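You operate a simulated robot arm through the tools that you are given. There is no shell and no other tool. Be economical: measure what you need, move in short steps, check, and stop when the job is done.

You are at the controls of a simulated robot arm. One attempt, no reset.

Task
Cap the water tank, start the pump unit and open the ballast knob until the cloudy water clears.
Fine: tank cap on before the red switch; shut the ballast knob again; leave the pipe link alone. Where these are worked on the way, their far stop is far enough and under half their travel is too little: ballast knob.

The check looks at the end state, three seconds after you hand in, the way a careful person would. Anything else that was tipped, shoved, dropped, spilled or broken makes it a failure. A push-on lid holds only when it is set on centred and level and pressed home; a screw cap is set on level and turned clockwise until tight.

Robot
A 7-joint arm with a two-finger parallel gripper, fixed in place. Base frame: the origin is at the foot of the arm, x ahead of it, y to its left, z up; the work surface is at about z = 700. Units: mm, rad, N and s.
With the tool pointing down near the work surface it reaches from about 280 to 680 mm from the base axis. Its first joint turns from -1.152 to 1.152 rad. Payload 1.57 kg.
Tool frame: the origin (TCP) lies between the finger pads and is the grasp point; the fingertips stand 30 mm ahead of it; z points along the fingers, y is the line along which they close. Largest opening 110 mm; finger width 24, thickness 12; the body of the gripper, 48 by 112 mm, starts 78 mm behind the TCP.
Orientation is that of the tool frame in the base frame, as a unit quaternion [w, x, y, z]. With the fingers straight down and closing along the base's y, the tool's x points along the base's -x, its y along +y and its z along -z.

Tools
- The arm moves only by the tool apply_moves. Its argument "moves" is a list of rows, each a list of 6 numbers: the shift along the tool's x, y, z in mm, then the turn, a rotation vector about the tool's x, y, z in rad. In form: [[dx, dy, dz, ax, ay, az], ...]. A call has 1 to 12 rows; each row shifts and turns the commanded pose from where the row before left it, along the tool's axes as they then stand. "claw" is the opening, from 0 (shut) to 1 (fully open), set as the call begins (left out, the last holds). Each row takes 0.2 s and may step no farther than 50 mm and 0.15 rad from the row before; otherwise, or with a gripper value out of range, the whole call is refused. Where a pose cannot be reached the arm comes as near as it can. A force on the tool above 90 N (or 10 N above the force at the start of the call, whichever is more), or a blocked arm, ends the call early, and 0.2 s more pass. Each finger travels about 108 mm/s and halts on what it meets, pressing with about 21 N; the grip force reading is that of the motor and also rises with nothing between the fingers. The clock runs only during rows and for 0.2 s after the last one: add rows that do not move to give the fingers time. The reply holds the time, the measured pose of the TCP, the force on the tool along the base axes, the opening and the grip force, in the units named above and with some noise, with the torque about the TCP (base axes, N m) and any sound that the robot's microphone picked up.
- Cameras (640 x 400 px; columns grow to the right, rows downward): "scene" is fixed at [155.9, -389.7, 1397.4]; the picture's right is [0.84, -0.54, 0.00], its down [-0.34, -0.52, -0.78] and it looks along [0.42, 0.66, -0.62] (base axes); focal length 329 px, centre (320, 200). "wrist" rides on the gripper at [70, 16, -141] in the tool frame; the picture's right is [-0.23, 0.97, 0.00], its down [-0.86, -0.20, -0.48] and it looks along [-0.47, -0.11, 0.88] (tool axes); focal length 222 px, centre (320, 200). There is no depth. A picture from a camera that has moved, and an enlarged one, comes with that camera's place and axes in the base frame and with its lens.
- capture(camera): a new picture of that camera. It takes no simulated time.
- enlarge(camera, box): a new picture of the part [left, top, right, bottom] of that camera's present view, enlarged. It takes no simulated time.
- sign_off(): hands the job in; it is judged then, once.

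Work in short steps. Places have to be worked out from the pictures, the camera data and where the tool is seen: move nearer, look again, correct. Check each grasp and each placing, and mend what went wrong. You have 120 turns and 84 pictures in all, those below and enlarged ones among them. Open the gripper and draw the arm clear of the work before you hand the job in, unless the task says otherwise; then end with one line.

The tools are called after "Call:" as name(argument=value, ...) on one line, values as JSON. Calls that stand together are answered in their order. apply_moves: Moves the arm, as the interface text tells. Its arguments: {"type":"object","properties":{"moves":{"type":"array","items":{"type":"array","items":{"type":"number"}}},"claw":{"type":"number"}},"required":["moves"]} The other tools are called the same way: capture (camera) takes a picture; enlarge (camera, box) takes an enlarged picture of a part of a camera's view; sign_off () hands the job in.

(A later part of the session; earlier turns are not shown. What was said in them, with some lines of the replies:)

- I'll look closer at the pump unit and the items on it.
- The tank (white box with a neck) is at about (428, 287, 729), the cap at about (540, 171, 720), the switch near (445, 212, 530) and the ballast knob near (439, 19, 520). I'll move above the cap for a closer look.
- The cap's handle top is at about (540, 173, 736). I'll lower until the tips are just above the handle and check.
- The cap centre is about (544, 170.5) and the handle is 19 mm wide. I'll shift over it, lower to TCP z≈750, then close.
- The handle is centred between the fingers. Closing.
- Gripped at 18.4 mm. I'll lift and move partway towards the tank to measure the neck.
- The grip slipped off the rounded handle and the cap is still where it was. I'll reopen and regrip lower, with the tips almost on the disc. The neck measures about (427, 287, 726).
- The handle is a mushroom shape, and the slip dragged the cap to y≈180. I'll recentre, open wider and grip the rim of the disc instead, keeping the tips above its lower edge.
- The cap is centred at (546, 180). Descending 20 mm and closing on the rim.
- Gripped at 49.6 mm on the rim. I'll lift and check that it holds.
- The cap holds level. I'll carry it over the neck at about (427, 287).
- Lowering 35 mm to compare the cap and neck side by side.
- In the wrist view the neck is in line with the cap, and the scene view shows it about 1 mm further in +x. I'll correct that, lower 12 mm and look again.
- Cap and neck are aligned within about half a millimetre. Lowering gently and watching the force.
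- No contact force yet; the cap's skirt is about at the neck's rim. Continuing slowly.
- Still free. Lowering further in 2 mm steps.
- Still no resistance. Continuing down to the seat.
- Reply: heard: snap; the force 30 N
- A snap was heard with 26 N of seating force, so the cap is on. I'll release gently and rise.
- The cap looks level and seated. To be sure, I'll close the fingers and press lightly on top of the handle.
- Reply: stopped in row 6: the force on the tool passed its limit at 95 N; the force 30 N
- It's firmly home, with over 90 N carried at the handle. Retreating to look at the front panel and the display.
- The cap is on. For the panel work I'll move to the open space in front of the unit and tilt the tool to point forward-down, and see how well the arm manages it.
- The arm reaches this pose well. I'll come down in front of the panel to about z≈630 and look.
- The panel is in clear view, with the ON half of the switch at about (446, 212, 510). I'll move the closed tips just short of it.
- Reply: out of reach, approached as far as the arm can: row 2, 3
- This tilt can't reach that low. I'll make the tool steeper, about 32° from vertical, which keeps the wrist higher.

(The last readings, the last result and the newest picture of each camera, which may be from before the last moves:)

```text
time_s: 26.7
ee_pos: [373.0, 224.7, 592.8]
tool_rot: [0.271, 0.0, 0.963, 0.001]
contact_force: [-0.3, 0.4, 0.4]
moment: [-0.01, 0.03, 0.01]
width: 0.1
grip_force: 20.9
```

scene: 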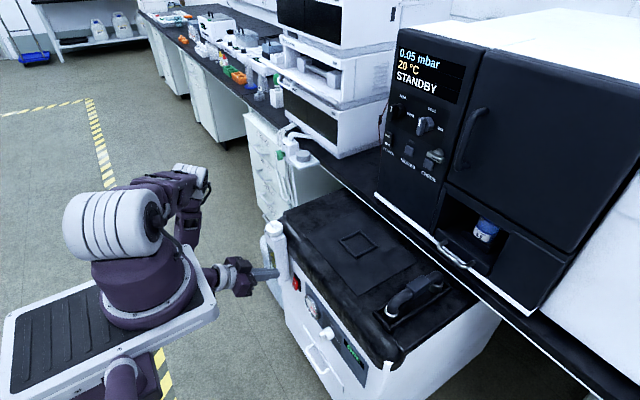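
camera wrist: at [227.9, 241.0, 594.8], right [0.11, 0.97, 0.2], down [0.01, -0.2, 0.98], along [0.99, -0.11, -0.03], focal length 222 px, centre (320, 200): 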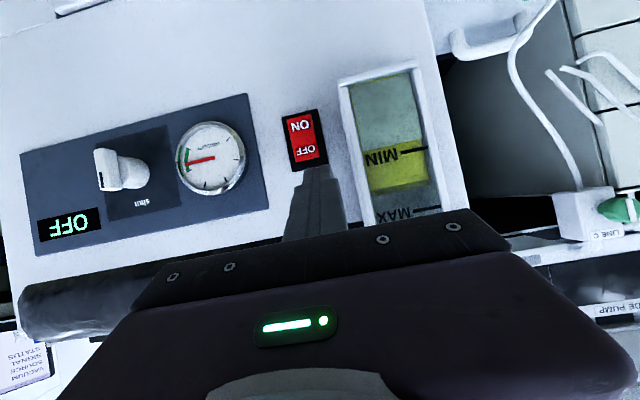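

Tilt is now 31.5°. Moving the tips to just in front of the ON half.

Call:
apply_moves(moves=[[5.6, -6.3, 35.1, 0, 0, 0], [5.6, -6.3, 35.1, 0, 0, 0], [0, 0, 0, 0, 0, 0]])

Call:
capture(camera="wrist")

Call:
enlarge(camera="scene", box=[250, 250, 346, 310])

```text
time_s: 27.5
ee_pos: [398.3, 211.1, 527.4]
tool_rot: [0.273, 0.0, 0.962, 0.0]
contact_force: [0.1, 0.1, -0.3]
moment: [0.01, 0.0, -0.01]
width: 0.0
grip_force: 20.8
```

```text
39 pictures are left
camera wrist: at [266.1, 228.3, 611.3], right [0.19, 0.97, 0.12], down [0.48, -0.2, 0.85], along [0.86, -0.11, -0.5], focal length 222 px, centre (320, 200)
```

wrist: 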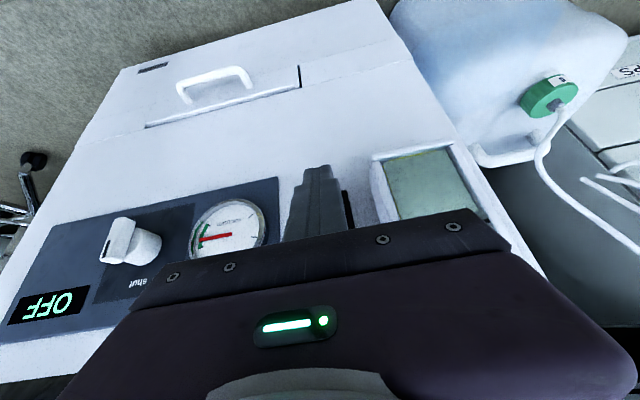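

```text
6.67 times, centred on (298, 280) of scene
camera zoom: at [155.9, -389.7, 1397.4], right [0.84, -0.54, 0.0], down [-0.34, -0.52, -0.78], along [0.42, 0.66, -0.62], focal length 2193 px, centre (467, -333)
```

zoom: 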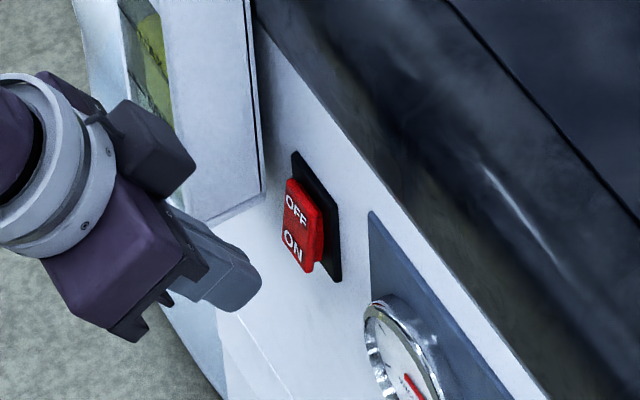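

The tips line up with the lower half of the rocker. Pushing in +x in small steps.

Call:
apply_moves(moves=[[-8.5, 0, 5.2, 0, 0, 0], [-4.3, 0, 2.6, 0, 0, 0], [-2.6, 0, 1.6, 0, 0, 0], [-2.6, 0, 1.6, 0, 0, 0], [0, 0, 0, 0, 0, 0]])

Call:
enlarge(camera="scene", box=[250, 250, 346, 310])

```text
time_s: 28.7
ee_pos: [420.6, 213.9, 527.5]
tool_rot: [0.273, 0.0, 0.962, 0.001]
contact_force: [0.6, -0.6, 0.4]
moment: [0.0, -0.02, 0.0]
width: 0.2
grip_force: 20.6
```

```text
6.67 times, centred on (298, 280) of scene
camera zoom: at [155.9, -389.7, 1397.4], right [0.84, -0.54, 0.0], down [-0.34, -0.52, -0.78], along [0.42, 0.66, -0.62], focal length 2193 px, centre (467, -333)
```

zoom: 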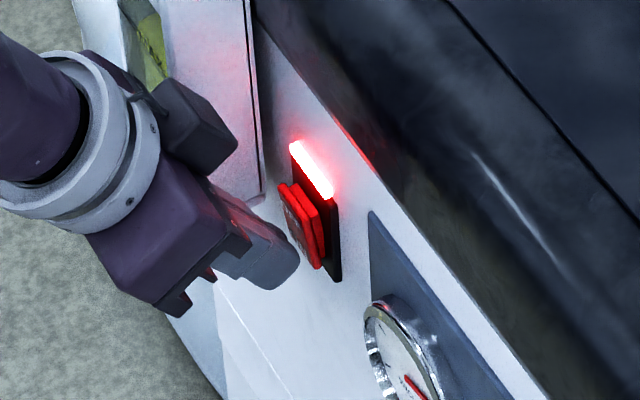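

The switch has rocked to ON and its lamp is lit. Backing off and moving in front of the ballast knob.

Call:
apply_moves(moves=[[17, 0, -10.4, 0, 0, 0], [34, 0, -21, 0, 0, 0], [0, -45, 0, 0, 0, 0], [0, -45, 0, 0, 0, 0], [0, -45, 0, 0, 0, 0], [0, -45, 0, 0, 0, 0], [0, 0, 0, 0, 0, 0]])

Call:
capture(camera="wrist")

Call:
enlarge(camera="scene", box=[280, 290, 376, 350])

```text
time_s: 30.3
ee_pos: [376.5, 40.2, 534.8]
tool_rot: [0.273, 0.0, 0.962, 0.002]
contact_force: [0.6, -0.5, 0.0]
moment: [-0.01, 0.01, 0.03]
width: 0.1
grip_force: 21.1
out of reach, approached as far as the arm can: row 5, 6
```

```text
36 pictures are left
camera wrist: at [242.7, 55.0, 620.0], right [0.19, 0.97, 0.12], down [0.48, -0.2, 0.85], along [0.86, -0.11, -0.5], focal length 222 px, centre (320, 200)
```

wrist: 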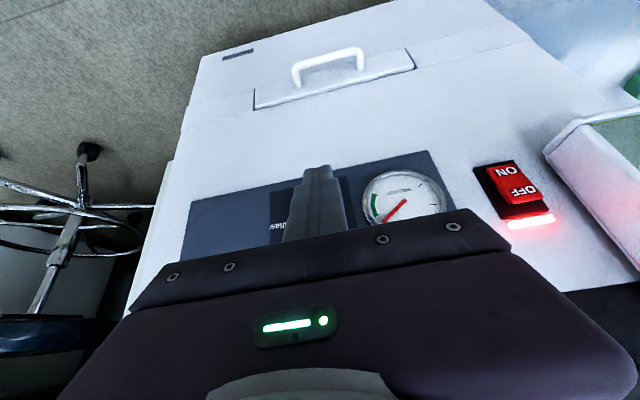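

```text
6.67 times, centred on (328, 320) of scene
camera zoom: at [155.9, -389.7, 1397.4], right [0.84, -0.54, 0.0], down [-0.34, -0.52, -0.78], along [0.42, 0.66, -0.62], focal length 2193 px, centre (267, -600)
```

zoom: 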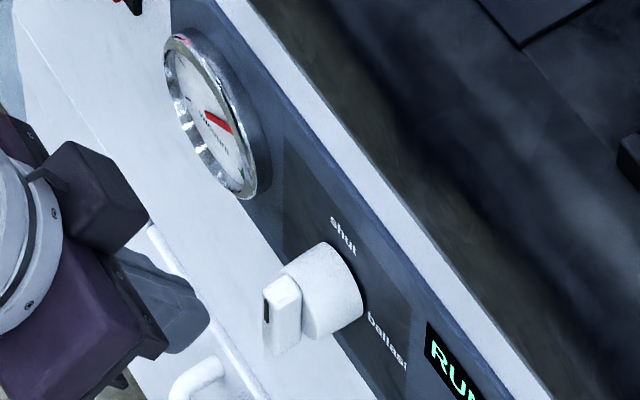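

The pump shows RUN. Too close in is out of reach, so I'll rise 90 mm to get a clear wrist view of the knob, with enlargements for accuracy.

Call:
apply_moves(moves=[[-23.5, 0, -38.4, 0, 0, 0], [-23.5, 0, -38.4, 0, 0, 0], [0, -20, 0, 0, 0, 0], [0, 0, 0, 0, 0, 0]])

Call:
enlarge(camera="wrist", box=[200, 60, 440, 210])

Call:
enlarge(camera="scene", box=[300, 310, 364, 350])

```text
time_s: 31.3
ee_pos: [375.0, 17.5, 626.3]
tool_rot: [0.272, 0.0, 0.962, 0.0]
contact_force: [-0.3, -0.8, 0.1]
moment: [0.03, 0.02, -0.01]
width: 0.1
grip_force: 20.9
```

```text
2.67 times, centred on (320, 135) of wrist
camera zoom: at [241.3, 34.8, 711.2], right [0.19, 0.97, 0.12], down [0.48, -0.2, 0.86], along [0.86, -0.11, -0.5], focal length 592 px, centre (320, 373)
```

zoom: 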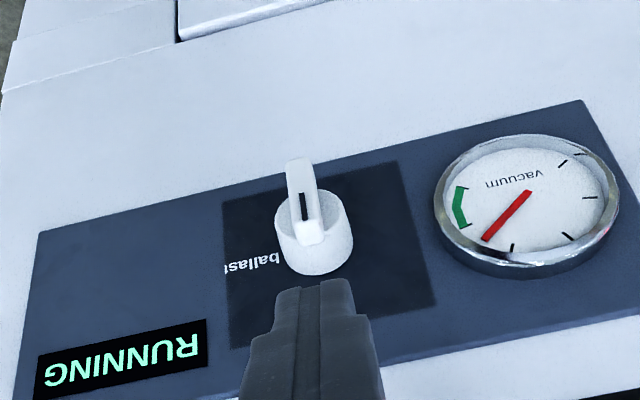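

```text
10.00 times, centred on (332, 330) of scene
camera zoom: at [155.9, -389.7, 1397.4], right [0.84, -0.54, 0.0], down [-0.34, -0.52, -0.78], along [0.42, 0.66, -0.62], focal length 3290 px, centre (200, -1100)
```

zoom: 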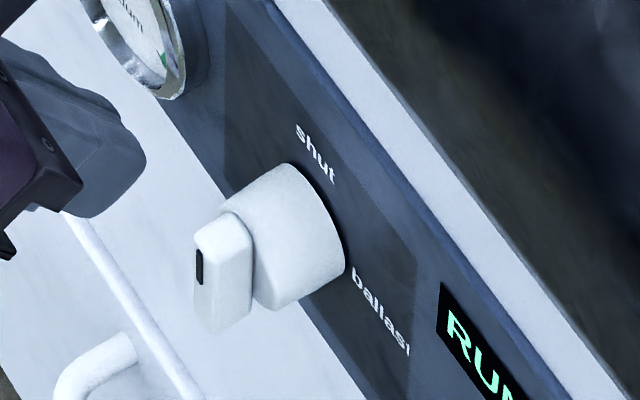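

The knob's grip bar is vertical (shut), centred at about (420, 16, 522) and about 13×13×30 mm. I'll turn it by pushing its upper end towards −y with closed fingertips, then pressing that end down. First I reduce the tilt to 20° and stage on the +y side.

Call:
apply_moves(moves=[[0, 0, 0, 0, 0.1, 0], [0, 0, 0, 0, 0.1, 0], [-16.5, 23, 33.7, 0, 0, 0], [0, 0, 0, 0, 0, 0]])

Call:
enlarge(camera="wrist", box=[200, 60, 440, 210])

Call:
enlarge(camera="scene", box=[284, 300, 364, 350])

```text
time_s: 32.3
ee_pos: [401.5, 41.2, 599.4]
tool_rot: [0.175, -0.001, 0.985, 0.001]
contact_force: [1.1, 0.4, 0.7]
moment: [0.02, 0.02, 0.01]
width: 0.0
grip_force: 21.2
```

```text
2.67 times, centred on (320, 135) of wrist
camera zoom: at [288.6, 59.0, 709.5], right [0.21, 0.97, 0.08], down [0.64, -0.2, 0.74], along [0.74, -0.11, -0.67], focal length 592 px, centre (320, 373)
```

zoom: 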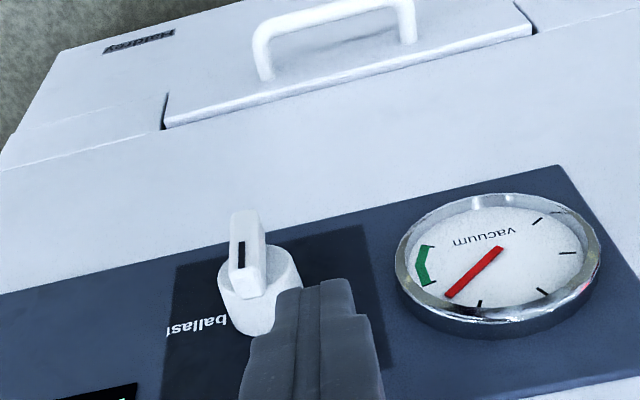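

```text
8.00 times, centred on (324, 325) of scene
camera zoom: at [155.9, -389.7, 1397.4], right [0.84, -0.54, 0.0], down [-0.34, -0.52, -0.78], along [0.42, 0.66, -0.62], focal length 2632 px, centre (288, -800)
```

zoom: 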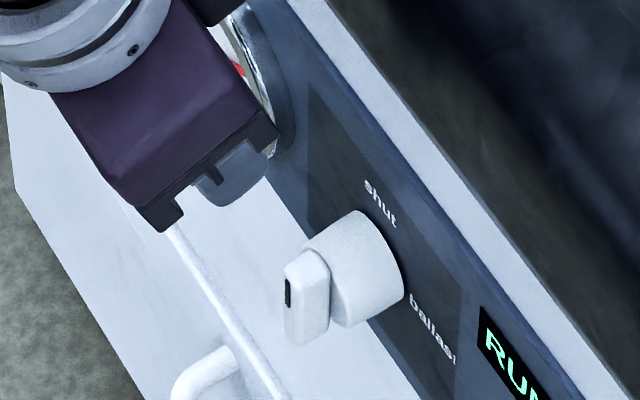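

The staging pose is clear of the bar on the +y side. Lowering 37 mm beside the bar's upper end.

Call:
apply_moves(moves=[[6.4, 0, 17.6, 0, 0, 0], [6.4, 0, 17.6, 0, 0, 0], [0, 0, 0, 0, 0, 0]])

Call:
enlarge(camera="scene", box=[284, 300, 364, 350])

Call:
enlarge(camera="wrist", box=[220, 90, 380, 190])

```text
time_s: 33.1
ee_pos: [403.7, 43.6, 562.8]
tool_rot: [0.175, 0.0, 0.985, 0.001]
contact_force: [0.4, -0.5, -0.1]
moment: [0.02, 0.0, 0.0]
width: 0.0
grip_force: 20.9
```

```text
8.00 times, centred on (324, 325) of scene
camera zoom: at [155.9, -389.7, 1397.4], right [0.84, -0.54, 0.0], down [-0.34, -0.52, -0.78], along [0.42, 0.66, -0.62], focal length 2632 px, centre (288, -800)
```

zoom: 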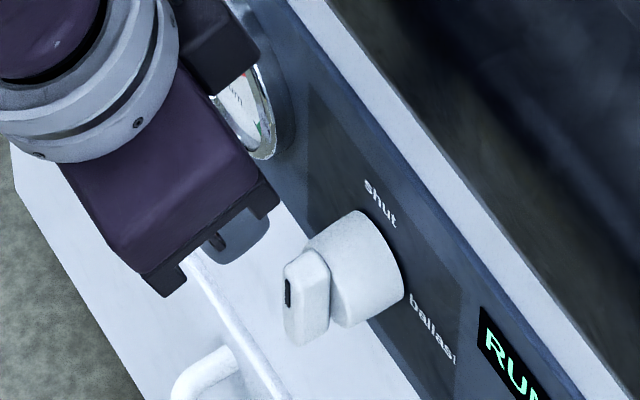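

```text
4.00 times, centred on (300, 140) of wrist
camera zoom: at [288.9, 59.2, 671.6], right [0.21, 0.97, 0.08], down [0.64, -0.2, 0.74], along [0.74, -0.11, -0.66], focal length 888 px, centre (400, 440)
```

zoom: 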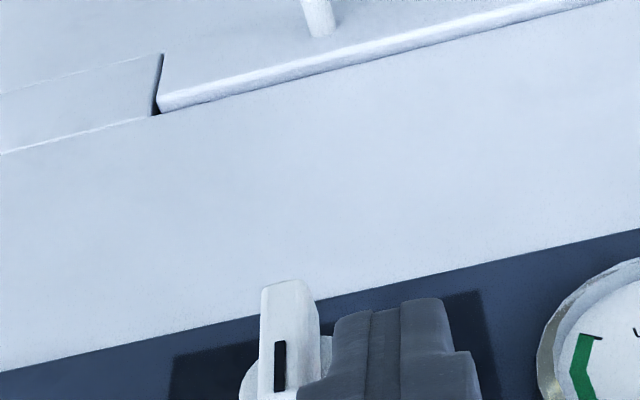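

The fingers are beside the bar. Pushing towards −y in small steps.

Call:
apply_moves(moves=[[0, -6, 0, 0, 0, 0], [0, -4, 0, 0, 0, 0], [0, -4, 0, 0, 0, 0], [0, 0, 0, 0, 0, 0]])

Call:
enlarge(camera="scene", box=[284, 300, 364, 350])

```text
time_s: 34.1
ee_pos: [403.1, 28.1, 561.6]
tool_rot: [0.175, -0.001, 0.985, 0.001]
contact_force: [0.3, 0.7, 2.0]
moment: [0.03, -0.05, -0.01]
width: 0.1
grip_force: 21.2
```

```text
8.00 times, centred on (324, 325) of scene
camera zoom: at [155.9, -389.7, 1397.4], right [0.84, -0.54, 0.0], down [-0.34, -0.52, -0.78], along [0.42, 0.66, -0.62], focal length 2632 px, centre (288, -800)
```

zoom: 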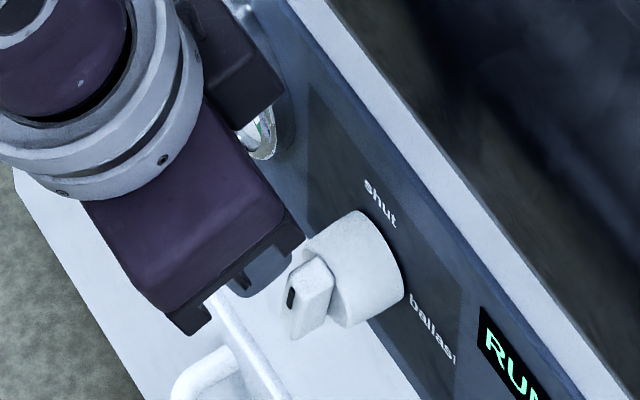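

The bar is turning with almost no force. I'll continue towards −y, then press the end down.

Call:
apply_moves(moves=[[0, -4, 0, 0, 0, 0], [0, -4, 0, 0, 0, 0], [0.7, -4, 1.9, 0, 0, 0], [0.7, -4, 1.9, 0, 0, 0], [0, 0, 0, 0, 0, 0]])

Call:
enlarge(camera="scene", box=[284, 300, 364, 350])

```text
time_s: 35.3
ee_pos: [402.2, 11.4, 558.2]
tool_rot: [0.175, 0.0, 0.985, 0.001]
contact_force: [-1.4, -0.4, 0.0]
moment: [0.01, 0.03, -0.05]
width: 0.1
grip_force: 20.8
```

```text
8.00 times, centred on (324, 325) of scene
camera zoom: at [155.9, -389.7, 1397.4], right [0.84, -0.54, 0.0], down [-0.34, -0.52, -0.78], along [0.42, 0.66, -0.62], focal length 2632 px, centre (288, -800)
```

zoom: 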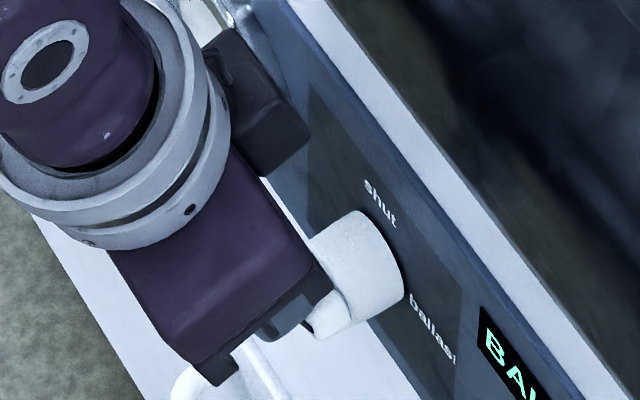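

The display now reads BALLAST. Pressing the end down a little further towards the stop.

Call:
apply_moves(moves=[[0.4, -4, 1, 0, 0, 0], [0.7, -2, 1.9, 0, 0, 0], [0.7, 0, 1.9, 0, 0, 0], [0, 0, 0, 0, 0, 0]])

Call:
enlarge(camera="scene", box=[284, 300, 380, 360])

Call:
enlarge(camera="wrist", box=[220, 70, 380, 170])

```text
time_s: 36.3
ee_pos: [402.5, 5.5, 552.6]
tool_rot: [0.175, 0.0, 0.985, 0.001]
contact_force: [-0.9, -2.4, 1.6]
moment: [-0.05, -0.07, -0.05]
width: 0.1
grip_force: 20.8
```

```text
6.67 times, centred on (332, 330) of scene
camera zoom: at [155.9, -389.7, 1397.4], right [0.84, -0.54, 0.0], down [-0.34, -0.52, -0.78], along [0.42, 0.66, -0.62], focal length 2193 px, centre (240, -667)
```

zoom: 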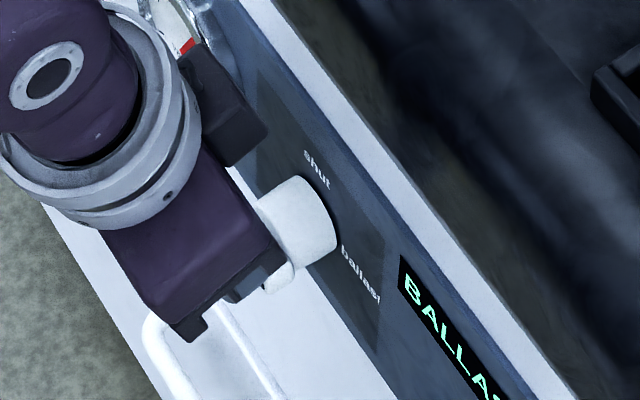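

```text
4.00 times, centred on (300, 120) of wrist
camera zoom: at [288.5, 22.4, 662.4], right [0.21, 0.97, 0.08], down [0.64, -0.2, 0.74], along [0.74, -0.11, -0.66], focal length 888 px, centre (400, 520)
```

zoom: 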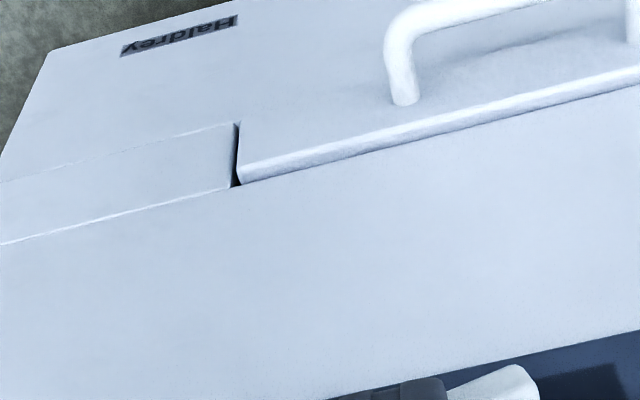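

Nearly horizontal. Pressing another few millimetres to feel the stop.

Call:
apply_moves(moves=[[0.5, 0, 1.4, 0, 0, 0], [0.5, 0, 1.4, 0, 0, 0], [0, 0, 0, 0, 0, 0]])

```text
time_s: 37.1
ee_pos: [402.1, 5.2, 550.3]
tool_rot: [0.174, 0.0, 0.985, 0.002]
contact_force: [0.3, -0.1, -0.8]
moment: [0.01, -0.02, 0.01]
width: 0.2
grip_force: 20.8
```

No stop felt yet. I'll rise and look at the bar and the tank window.

Call:
apply_moves(moves=[[-12, 0, -33, 0, 0, 0], [-12, 15, -33, 0, 0, 0], [0, 20, 0, 0, 0, 0], [0, 0, 0, 0, 0, 0]])

Call:
enlarge(camera="wrist", box=[200, 60, 440, 210])

Call:
enlarge(camera="scene", box=[250, 220, 378, 300])

```text
time_s: 38.1
ee_pos: [402.1, 41.7, 620.3]
tool_rot: [0.175, -0.001, 0.985, 0.001]
contact_force: [0.2, -0.1, -0.1]
moment: [-0.01, 0.01, 0.04]
width: 0.1
grip_force: 21.7
```

```text
2.67 times, centred on (320, 135) of wrist
camera zoom: at [288.5, 57.5, 730.4], right [0.21, 0.97, 0.08], down [0.64, -0.2, 0.74], along [0.74, -0.11, -0.66], focal length 592 px, centre (320, 373)
```

zoom: 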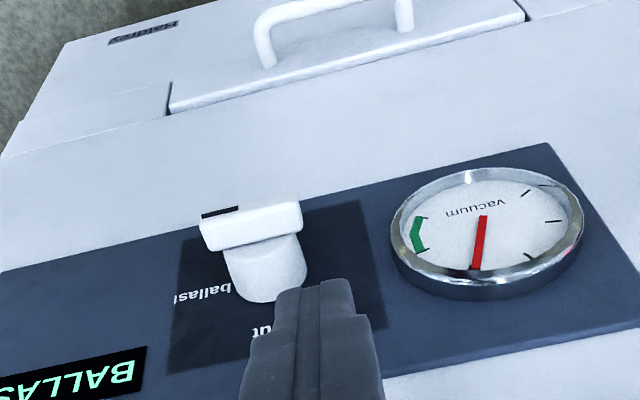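

```text
5.00 times, centred on (314, 260) of scene
camera zoom: at [155.9, -389.7, 1397.4], right [0.84, -0.54, 0.0], down [-0.34, -0.52, -0.78], along [0.42, 0.66, -0.62], focal length 1645 px, centre (350, -100)
```

zoom: 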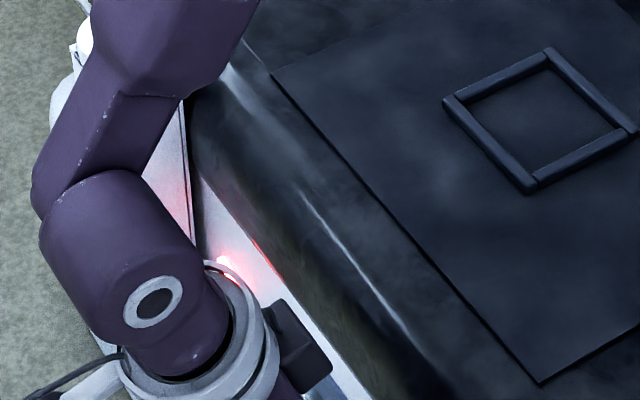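

The bar is horizontal at "ballast". I'll move sideways to view the tank window.

Call:
apply_moves(moves=[[0, 40, 0, 0, 0, 0], [0, 40, 0, 0, 0, 0], [0, 40, 0, 0, 0, 0], [0, 0, 0, 0, 0, 0], [0, 0, 0, 0, 0, 0], [0, 0, 0, 0, 0, 0]])

Call:
capture(camera="wrist")

```text
time_s: 39.5
ee_pos: [402.3, 160.8, 619.5]
tool_rot: [0.174, -0.001, 0.985, 0.001]
contact_force: [0.2, 0.0, 0.7]
moment: [0.01, 0.02, -0.01]
width: 0.0
grip_force: 21.1
```

```text
22 pictures are left
camera wrist: at [288.1, 177.2, 729.9], right [0.21, 0.97, 0.08], down [0.64, -0.2, 0.74], along [0.74, -0.11, -0.66], focal length 222 px, centre (320, 200)
```

wrist: 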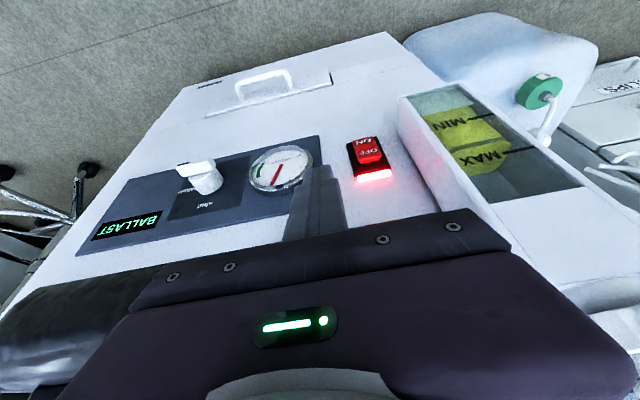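

The water is still cloudy yellow. Waiting with still rows.

Call:
apply_moves(moves=[[0, 0, 0, 0, 0, 0], [0, 0, 0, 0, 0, 0], [0, 0, 0, 0, 0, 0], [0, 0, 0, 0, 0, 0], [0, 0, 0, 0, 0, 0], [0, 0, 0, 0, 0, 0], [0, 0, 0, 0, 0, 0], [0, 0, 0, 0, 0, 0], [0, 0, 0, 0, 0, 0], [0, 0, 0, 0, 0, 0], [0, 0, 0, 0, 0, 0], [0, 0, 0, 0, 0, 0]])

Call:
apply_moves(moves=[[0, 0, 0, 0, 0, 0], [0, 0, 0, 0, 0, 0], [0, 0, 0, 0, 0, 0], [0, 0, 0, 0, 0, 0], [0, 0, 0, 0, 0, 0], [0, 0, 0, 0, 0, 0], [0, 0, 0, 0, 0, 0], [0, 0, 0, 0, 0, 0], [0, 0, 0, 0, 0, 0], [0, 0, 0, 0, 0, 0], [0, 0, 0, 0, 0, 0], [0, 0, 0, 0, 0, 0]])

Call:
capture(camera="wrist")

```text
time_s: 42.1
ee_pos: [402.2, 159.8, 620.2]
tool_rot: [0.175, 0.0, 0.985, 0.0]
contact_force: [0.8, -0.3, 0.2]
moment: [0.02, 0.0, 0.02]
width: 0.0
grip_force: 21.2
```

```text
time_s: 44.7
ee_pos: [401.2, 160.5, 621.0]
tool_rot: [0.174, 0.0, 0.985, 0.002]
contact_force: [0.5, -0.5, -0.4]
moment: [-0.01, 0.0, 0.02]
width: 0.2
grip_force: 20.4
```

```text
21 pictures are left
camera wrist: at [288.1, 177.1, 729.9], right [0.21, 0.97, 0.08], down [0.64, -0.2, 0.74], along [0.74, -0.11, -0.66], focal length 222 px, centre (320, 200)
```

wrist: 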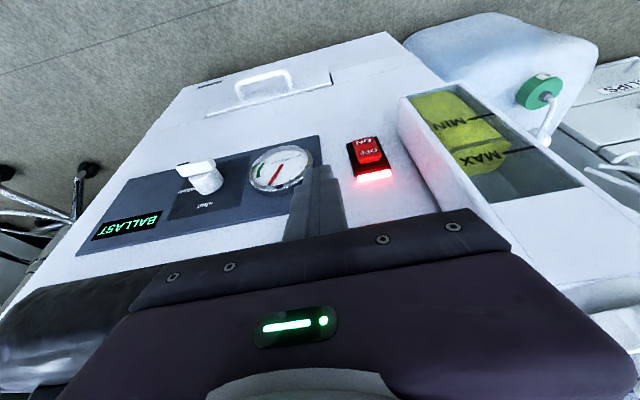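

The grey layer below the yellow is shrinking. A close look at the window.

Call:
enlarge(camera="wrist", box=[390, 70, 590, 195])

```text
3.20 times, centred on (490, 132) of wrist
camera zoom: at [288.1, 177.1, 729.9], right [0.21, 0.97, 0.08], down [0.64, -0.2, 0.74], along [0.74, -0.11, -0.66], focal length 711 px, centre (-224, 416)
```

zoom: 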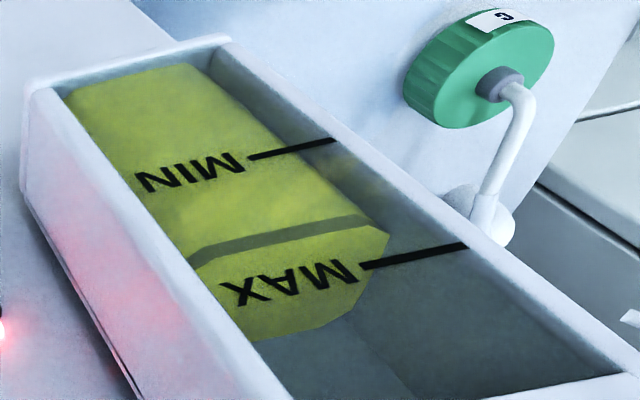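

The bottom layer looks all yellow now. I'll wait a bit more and compare.

Call:
apply_moves(moves=[[0, 0, 0, 0, 0, 0], [0, 0, 0, 0, 0, 0], [0, 0, 0, 0, 0, 0], [0, 0, 0, 0, 0, 0], [0, 0, 0, 0, 0, 0], [0, 0, 0, 0, 0, 0], [0, 0, 0, 0, 0, 0], [0, 0, 0, 0, 0, 0], [0, 0, 0, 0, 0, 0], [0, 0, 0, 0, 0, 0], [0, 0, 0, 0, 0, 0], [0, 0, 0, 0, 0, 0]])

Call:
apply_moves(moves=[[0, 0, 0, 0, 0, 0], [0, 0, 0, 0, 0, 0], [0, 0, 0, 0, 0, 0], [0, 0, 0, 0, 0, 0], [0, 0, 0, 0, 0, 0], [0, 0, 0, 0, 0, 0], [0, 0, 0, 0, 0, 0], [0, 0, 0, 0, 0, 0], [0, 0, 0, 0, 0, 0], [0, 0, 0, 0, 0, 0], [0, 0, 0, 0, 0, 0], [0, 0, 0, 0, 0, 0]])

Call:
enlarge(camera="wrist", box=[390, 70, 590, 195])

```text
time_s: 47.3
ee_pos: [401.4, 160.2, 619.5]
tool_rot: [0.175, 0.0, 0.985, 0.001]
contact_force: [0.3, 0.2, -0.3]
moment: [0.02, 0.01, -0.02]
width: 0.0
grip_force: 21.2
```

```text
time_s: 49.9
ee_pos: [402.9, 160.9, 620.9]
tool_rot: [0.175, 0.0, 0.985, 0.001]
contact_force: [-0.2, 1.3, -0.1]
moment: [-0.05, -0.01, -0.02]
width: 0.1
grip_force: 21.0
```

```text
3.20 times, centred on (490, 132) of wrist
camera zoom: at [288.1, 177.1, 729.9], right [0.21, 0.97, 0.08], down [0.64, -0.2, 0.74], along [0.74, -0.11, -0.66], focal length 711 px, centre (-224, 416)
```

zoom: 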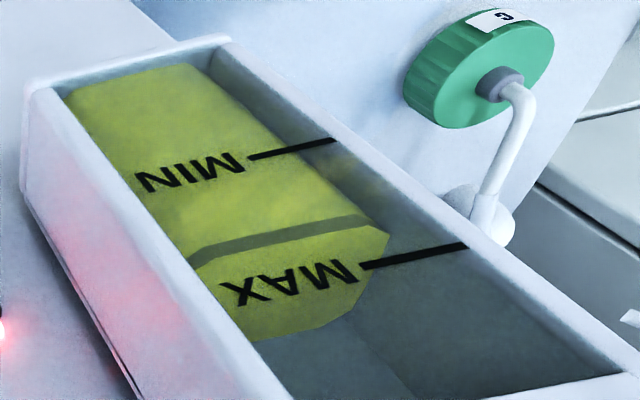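

No further change, so the oil is clear. Now to shut the knob. I'll go above the bar's +y end and press it down.

Call:
apply_moves(moves=[[0, -42, 0, 0, 0, 0], [0, -42, 0, 0, 0, 0], [0, -40, 0, 0, 0, 0], [13.7, 0, 37.6, 0, 0, 0], [6.2, 0, 16.9, 0, 0, 0], [0, 0, 0, 0, 0, 0]])

Call:
enlarge(camera="wrist", box=[220, 90, 380, 190])

Call:
enlarge(camera="scene", box=[284, 300, 380, 360])

```text
time_s: 51.3
ee_pos: [400.2, 35.6, 562.0]
tool_rot: [0.174, 0.0, 0.985, 0.001]
contact_force: [-0.1, -0.1, 0.0]
moment: [0.02, 0.01, 0.04]
width: 0.0
grip_force: 20.6
```

```text
4.00 times, centred on (300, 140) of wrist
camera zoom: at [287.4, 52.7, 671.8], right [0.21, 0.97, 0.08], down [0.64, -0.2, 0.74], along [0.74, -0.11, -0.66], focal length 888 px, centre (400, 440)
```

zoom: 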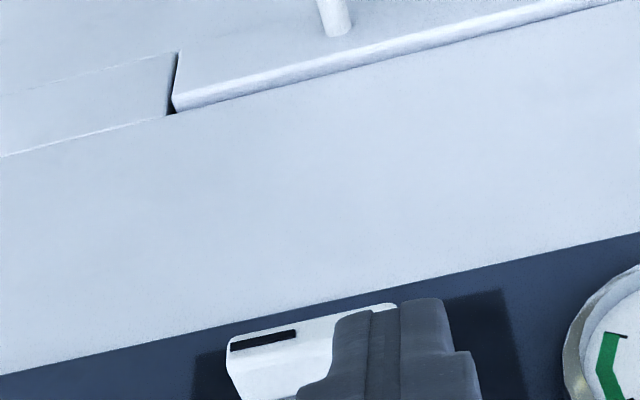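

```text
6.67 times, centred on (332, 330) of scene
camera zoom: at [155.9, -389.7, 1397.4], right [0.84, -0.54, 0.0], down [-0.34, -0.52, -0.78], along [0.42, 0.66, -0.62], focal length 2193 px, centre (240, -667)
```

zoom: 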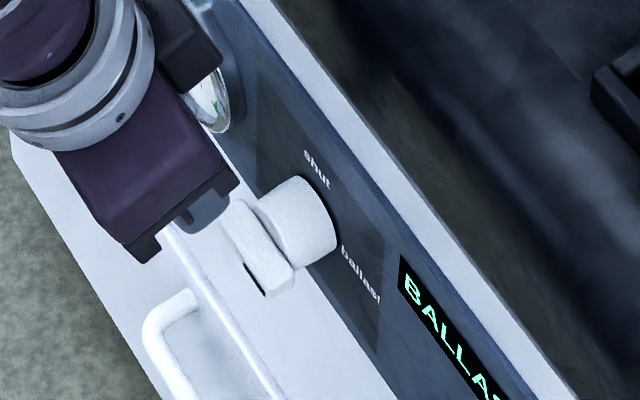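

The tips are over the +y end. Pressing down in 3 mm steps.

Call:
apply_moves(moves=[[-1.9, 0, 0.7, 0, 0, 0], [1, 0, 2.8, 0, 0, 0], [1, 0, 2.8, 0, 0, 0], [1, 0, 2.8, 0, 0, 0], [1, 0, 2.8, 0, 0, 0], [0, 0, 0, 0, 0, 0]])

Call:
enlarge(camera="scene", box=[284, 300, 380, 360])

```text
time_s: 52.7
ee_pos: [404.3, 37.4, 549.7]
tool_rot: [0.175, 0.0, 0.985, 0.001]
contact_force: [0.9, -1.0, -0.1]
moment: [0.01, 0.0, 0.01]
width: 0.3
grip_force: 20.9
```

```text
6.67 times, centred on (332, 330) of scene
camera zoom: at [155.9, -389.7, 1397.4], right [0.84, -0.54, 0.0], down [-0.34, -0.52, -0.78], along [0.42, 0.66, -0.62], focal length 2193 px, centre (240, -667)
```

zoom: 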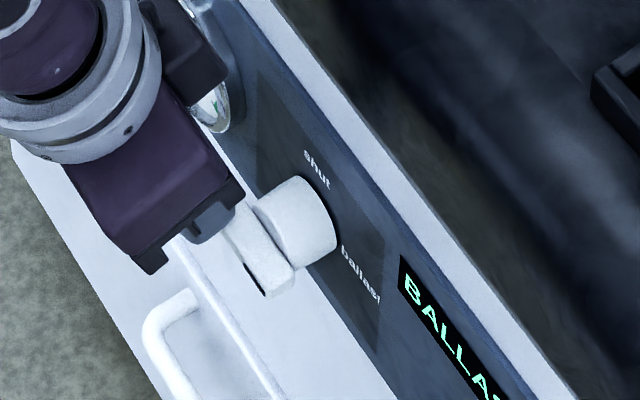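

No contact yet, so the bar sits lower than I estimated. Continuing down.

Call:
apply_moves(moves=[[1, -2, 2.8, 0, 0, 0], [1, 0, 2.8, 0, 0, 0], [1, 0, 2.8, 0, 0, 0], [0, 0, 0, 0, 0, 0]])

Call:
enlarge(camera="scene", box=[284, 300, 380, 360])

```text
time_s: 53.7
ee_pos: [404.6, 35.8, 541.2]
tool_rot: [0.174, 0.0, 0.985, 0.002]
contact_force: [-1.5, 7.2, 0.6]
moment: [0.2, 0.04, 0.08]
width: 0.0
grip_force: 21.0
```

```text
6.67 times, centred on (332, 330) of scene
camera zoom: at [155.9, -389.6, 1397.4], right [0.84, -0.54, 0.0], down [-0.34, -0.52, -0.78], along [0.42, 0.66, -0.62], focal length 2193 px, centre (240, -667)
```

zoom: 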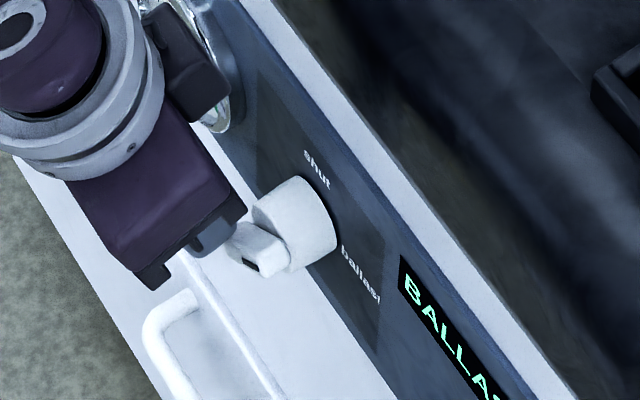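

The bar is turning back. A bit more downward.

Call:
apply_moves(moves=[[1, 0, 2.8, 0, 0, 0], [1, 0, 2.8, 0, 0, 0], [0, 0, 0, 0, 0, 0]])

Call:
enlarge(camera="scene", box=[284, 300, 380, 360])

```text
time_s: 54.5
ee_pos: [404.9, 33.7, 534.8]
tool_rot: [0.175, -0.001, 0.985, 0.001]
contact_force: [-0.4, 0.7, -0.3]
moment: [0.03, -0.01, 0.03]
width: 0.0
grip_force: 21.3
```

```text
6.67 times, centred on (332, 330) of scene
camera zoom: at [155.9, -389.7, 1397.4], right [0.84, -0.54, 0.0], down [-0.34, -0.52, -0.78], along [0.42, 0.66, -0.62], focal length 2193 px, centre (240, -667)
```

zoom: 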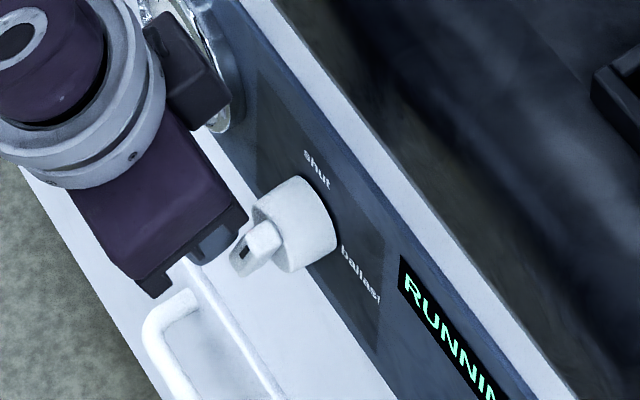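

The display is back to RUNNING but the bar is still short of vertical. I'll rise, cross over to the −y side and push the upper end back in +y to the shut stop.

Call:
apply_moves(moves=[[-11, 2, -30.5, 0, 0, 0], [-11, 0, -30.5, 0, 0, 0], [0, -32, 0, 0, 0, 0], [0, -32, 0, 0, 0, 0], [8.5, 0, 23.5, 0, 0, 0], [8.5, 0, 23.5, 0, 0, 0], [0, 0, 0, 0, 0, 0]])

Call:
enlarge(camera="wrist", box=[240, 90, 400, 190])

```text
time_s: 56.1
ee_pos: [404.9, -25.6, 550.6]
tool_rot: [0.175, 0.0, 0.985, 0.0]
contact_force: [0.6, 0.2, -0.4]
moment: [-0.01, 0.0, 0.0]
width: 0.0
grip_force: 21.2
```

```text
4.00 times, centred on (320, 140) of wrist
camera zoom: at [291.1, -9.8, 660.0], right [0.21, 0.97, 0.08], down [0.64, -0.2, 0.74], along [0.74, -0.11, -0.66], focal length 888 px, centre (320, 440)
```

zoom: 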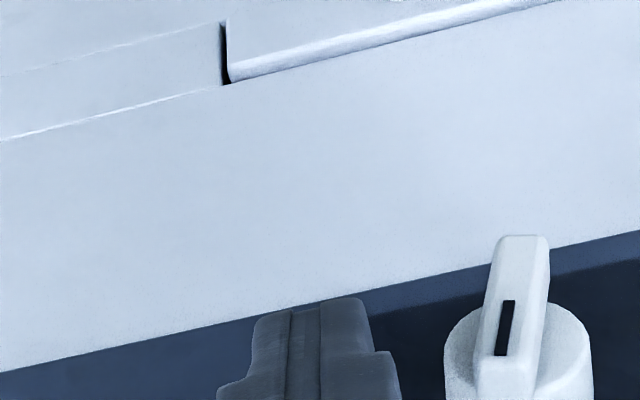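

The bar is about 15–20° off vertical. Pushing +y gradually.

Call:
apply_moves(moves=[[0, 6, 0, 0, 0, 0], [0, 5, 0, 0, 0, 0], [0, 4, 0, 0, 0, 0], [0, 3, 0, 0, 0, 0], [0, 0, 0, 0, 0, 0]])

Call:
enlarge(camera="wrist", box=[240, 90, 400, 190])

```text
time_s: 57.3
ee_pos: [405.9, -8.1, 552.1]
tool_rot: [0.174, 0.0, 0.985, 0.0]
contact_force: [0.1, 0.9, 0.0]
moment: [0.02, 0.01, 0.02]
width: 0.0
grip_force: 21.2
```

```text
4.00 times, centred on (320, 140) of wrist
camera zoom: at [290.9, 7.9, 660.0], right [0.21, 0.97, 0.08], down [0.64, -0.2, 0.74], along [0.74, -0.11, -0.66], focal length 888 px, centre (320, 440)
```

zoom: 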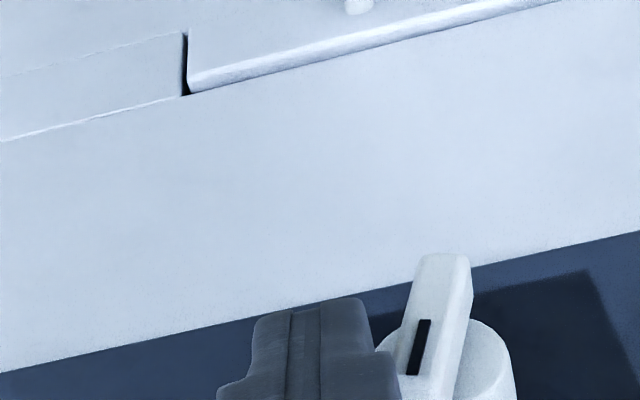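

Contact is just beginning. Pushing further, in 2 mm steps.

Call:
apply_moves(moves=[[0, 2, 0, 0, 0, 0], [0, 2, 0, 0, 0, 0], [0, 2, 0, 0, 0, 0], [0, 0, 0, 0, 0, 0]])

Call:
apply_moves(moves=[[0, 1.5, 0, 0, 0, 0], [0, 1.5, 0, 0, 0, 0], [0, 0, 0, 0, 0, 0]])

Call:
enlarge(camera="wrist", box=[240, 90, 400, 190])

```text
time_s: 58.3
ee_pos: [404.6, -2.7, 549.3]
tool_rot: [0.174, 0.0, 0.985, 0.002]
contact_force: [-0.7, 0.0, 0.4]
moment: [0.0, 0.02, 0.0]
width: 0.0
grip_force: 20.7
```

```text
time_s: 59.1
ee_pos: [404.6, -1.2, 549.9]
tool_rot: [0.174, 0.001, 0.985, -0.001]
contact_force: [-1.3, -9.1, 1.5]
moment: [-0.21, 0.01, -0.14]
width: 0.0
grip_force: 20.6
```

```text
4.00 times, centred on (320, 140) of wrist
camera zoom: at [290.5, 15.9, 660.1], right [0.21, 0.97, 0.08], down [0.64, -0.2, 0.74], along [0.74, -0.11, -0.66], focal length 888 px, centre (320, 440)
```

zoom: 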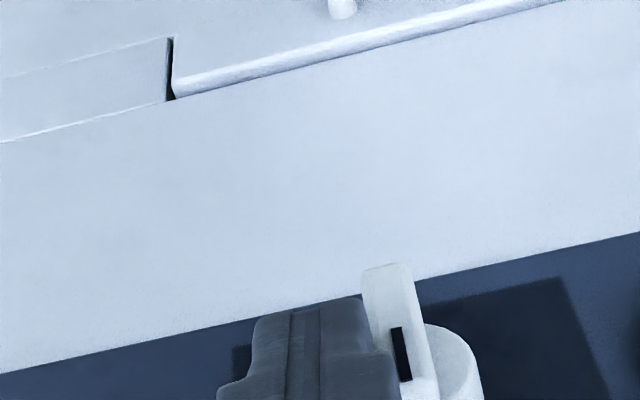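

A 9 N reaction and the bar looks vertical, so it's reaching the stop. A small extra nudge to confirm.

Call:
apply_moves(moves=[[0, 1.5, 0, 0, 0, 0], [0, 1, 0, 0, 0, 0], [0, 0, 0, 0, 0, 0]])

```text
time_s: 59.9
ee_pos: [404.9, -0.8, 551.0]
tool_rot: [0.174, 0.001, 0.985, -0.002]
contact_force: [-1.7, -35.8, 5.6]
moment: [-0.64, -0.04, -0.48]
width: 0.0
grip_force: 21.4
```

The force has risen to 36 N without movement, so the knob is at the shut stop. Backing off, rising clear and taking final views.

Call:
apply_moves(moves=[[0, -10, 0, 0, 0, 0], [0, -8, 0, 0, 0, 0], [-15, 0, -42, 0, 0, 0], [-5, 0, -42, 0, 0, 0], [10, 0, -42, 0, 0, 0], [10, 0, -42, 0, 0, 0], [10, 0, -42, 0, 0, 0], [0, 0, -42, 0, 0, 0], [0, 0, 0, 0, 0, 0]], claw=0.5)

Call:
capture(camera="scene")

Call:
capture(camera="wrist")

```text
time_s: 61.9
ee_pos: [330.9, -7.1, 721.6]
tool_rot: [0.171, 0.002, 0.985, 0.001]
contact_force: [0.2, 0.2, -0.3]
moment: [0.02, 0.01, 0.02]
width: 55.1
grip_force: 0.1
out of reach, approached as far as the arm can: row 7, 8
```

```text
10 pictures are left
```

scene: 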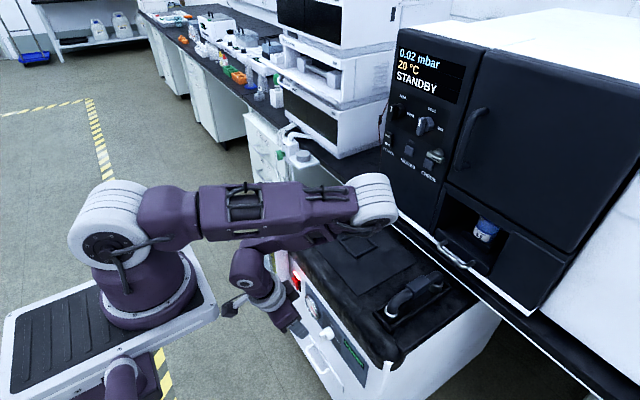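

```text
9 pictures are left
camera wrist: at [217.7, 9.5, 832.7], right [0.21, 0.97, 0.08], down [0.64, -0.2, 0.74], along [0.73, -0.11, -0.67], focal length 222 px, centre (320, 200)
```

wrist: 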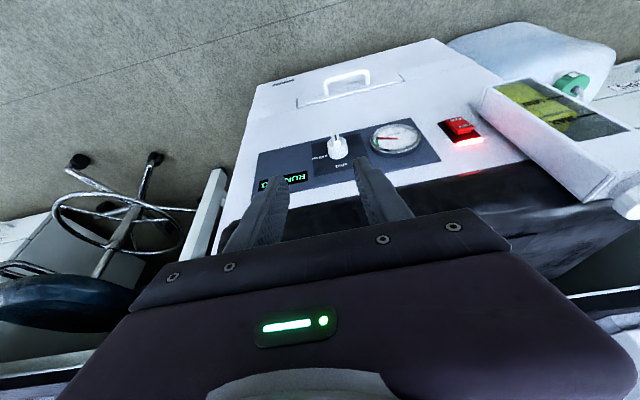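

I'll raise the arm to a clear pose and check the knob, tank and cap.

Call:
apply_moves(moves=[[-35, 20, -20, 0, 0, 0], [-25, 20, -35, 0, 0, 0], [-10, 20, -45, 0, 0, 0], [0, 20, -45, 0, 0, 0], [0, 0, 0, 0, 0, 0]])

Call:
enlarge(camera="wrist", box=[160, 50, 480, 250])

Call:
capture(camera="scene")

Call:
enlarge(camera="scene", box=[250, 210, 410, 310])

```text
refused: row 3 steps farther than a row can; nothing moved
```

```text
2.00 times, centred on (320, 150) of wrist
camera zoom: at [217.7, 9.5, 832.7], right [0.21, 0.97, 0.08], down [0.64, -0.2, 0.74], along [0.73, -0.11, -0.67], focal length 444 px, centre (320, 300)
```

zoom: 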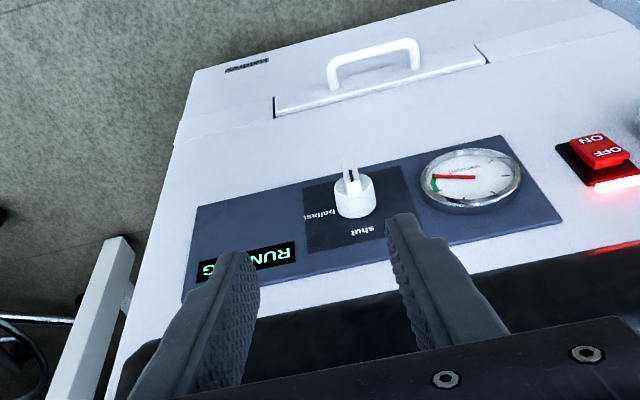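

```text
7 pictures are left
```

scene: 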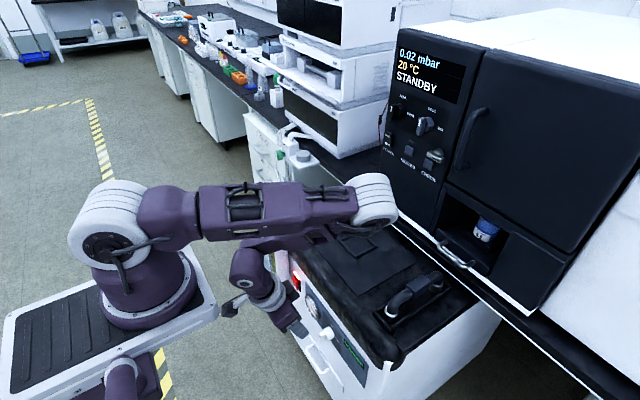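

```text
4.00 times, centred on (330, 260) of scene
camera zoom: at [155.9, -389.7, 1397.4], right [0.84, -0.54, 0.0], down [-0.34, -0.52, -0.78], along [0.42, 0.66, -0.62], focal length 1316 px, centre (280, -40)
```

zoom: 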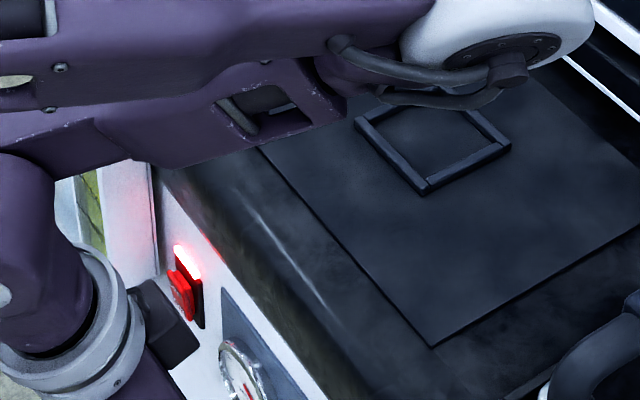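

The knob is vertical at shut, the switch is lit and the pump reads RUNNING. I'll raise the arm clear with smaller steps.

Call:
apply_moves(moves=[[-31, 10, -26, 0, 0, 0], [-31, 10, -26, 0, 0, 0], [-31, 10, -26, 0, 0, 0], [-20, 10, -38, 0, 0, 0], [-15, 10, -40, 0, 0, 0], [0, 0, 0, 0, 0, 0]])

Call:
capture(camera="scene")

Call:
capture(camera="wrist")

```text
time_s: 63.3
ee_pos: [395.2, 42.0, 912.5]
tool_rot: [0.174, 0.001, 0.985, 0.001]
contact_force: [0.0, -0.4, -0.1]
moment: [0.0, 0.0, 0.0]
width: 55.0
grip_force: 0.0
```

```text
5 pictures are left
```

scene: 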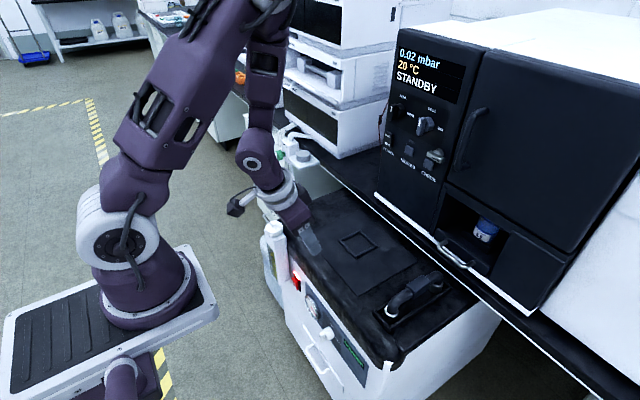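

```text
4 pictures are left
camera wrist: at [282.1, 59.5, 1022.4], right [0.21, 0.97, 0.08], down [0.64, -0.2, 0.74], along [0.74, -0.11, -0.66], focal length 222 px, centre (320, 200)
```

wrist: 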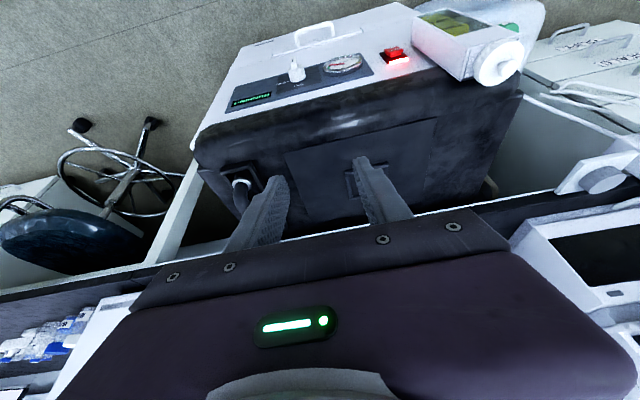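

A last close look at the panel, the tank window and the cap.

Call:
enlarge(camera="scene", box=[250, 210, 378, 290])

Call:
enlarge(camera="wrist", box=[380, 0, 540, 100])

Call:
enlarge(camera="wrist", box=[220, 30, 380, 130])

```text
5.00 times, centred on (314, 250) of scene
camera zoom: at [155.9, -389.7, 1397.4], right [0.84, -0.54, 0.0], down [-0.34, -0.52, -0.78], along [0.42, 0.66, -0.62], focal length 1645 px, centre (350, -50)
```

zoom: 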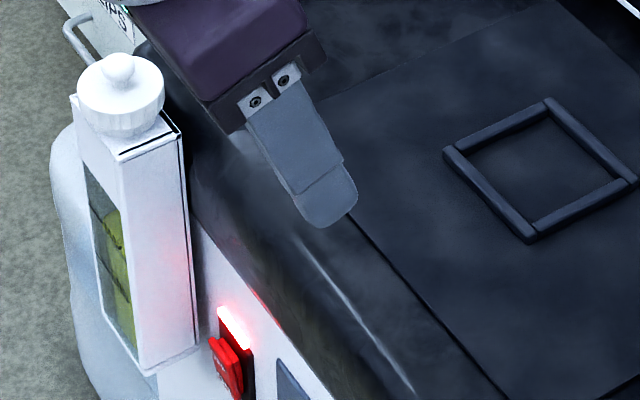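

```text
4.00 times, centred on (460, 50) of wrist
camera zoom: at [282.1, 59.5, 1022.4], right [0.21, 0.97, 0.08], down [0.64, -0.2, 0.74], along [0.74, -0.11, -0.66], focal length 888 px, centre (-240, 800)
```

zoom: 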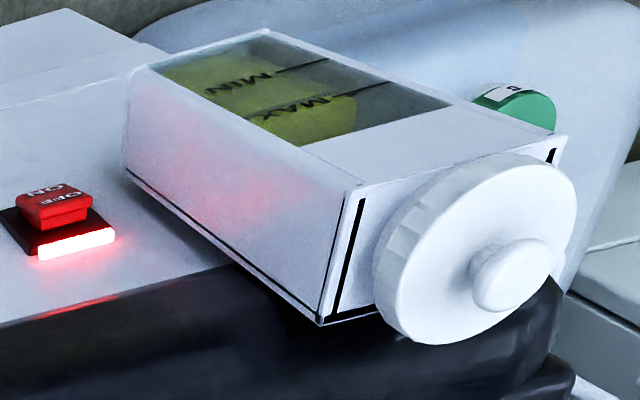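

```text
4.00 times, centred on (300, 80) of wrist
camera zoom: at [282.1, 59.5, 1022.4], right [0.21, 0.97, 0.08], down [0.64, -0.2, 0.74], along [0.74, -0.11, -0.66], focal length 888 px, centre (400, 680)
```

zoom: 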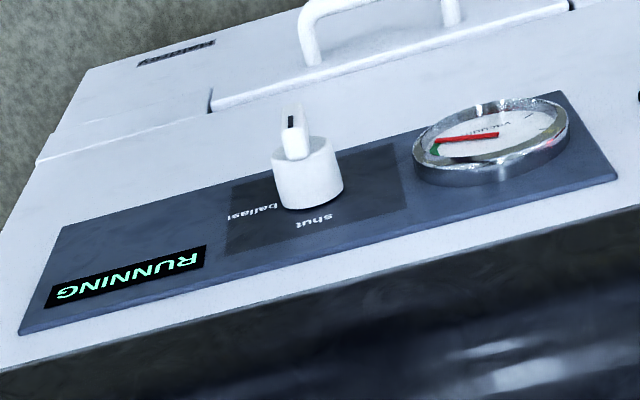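

Everything checks out: the cap is level, the pump is running, the tank contents are clear, the knob is shut, and the gripper is open and clear of the work. Handing in.

Call:
sign_off()

```text
The job is handed in.
```

The tank was capped first, then the pump started. The ballast knob was opened until the cloudy water cleared and then shut again, and the pipe link was left alone.
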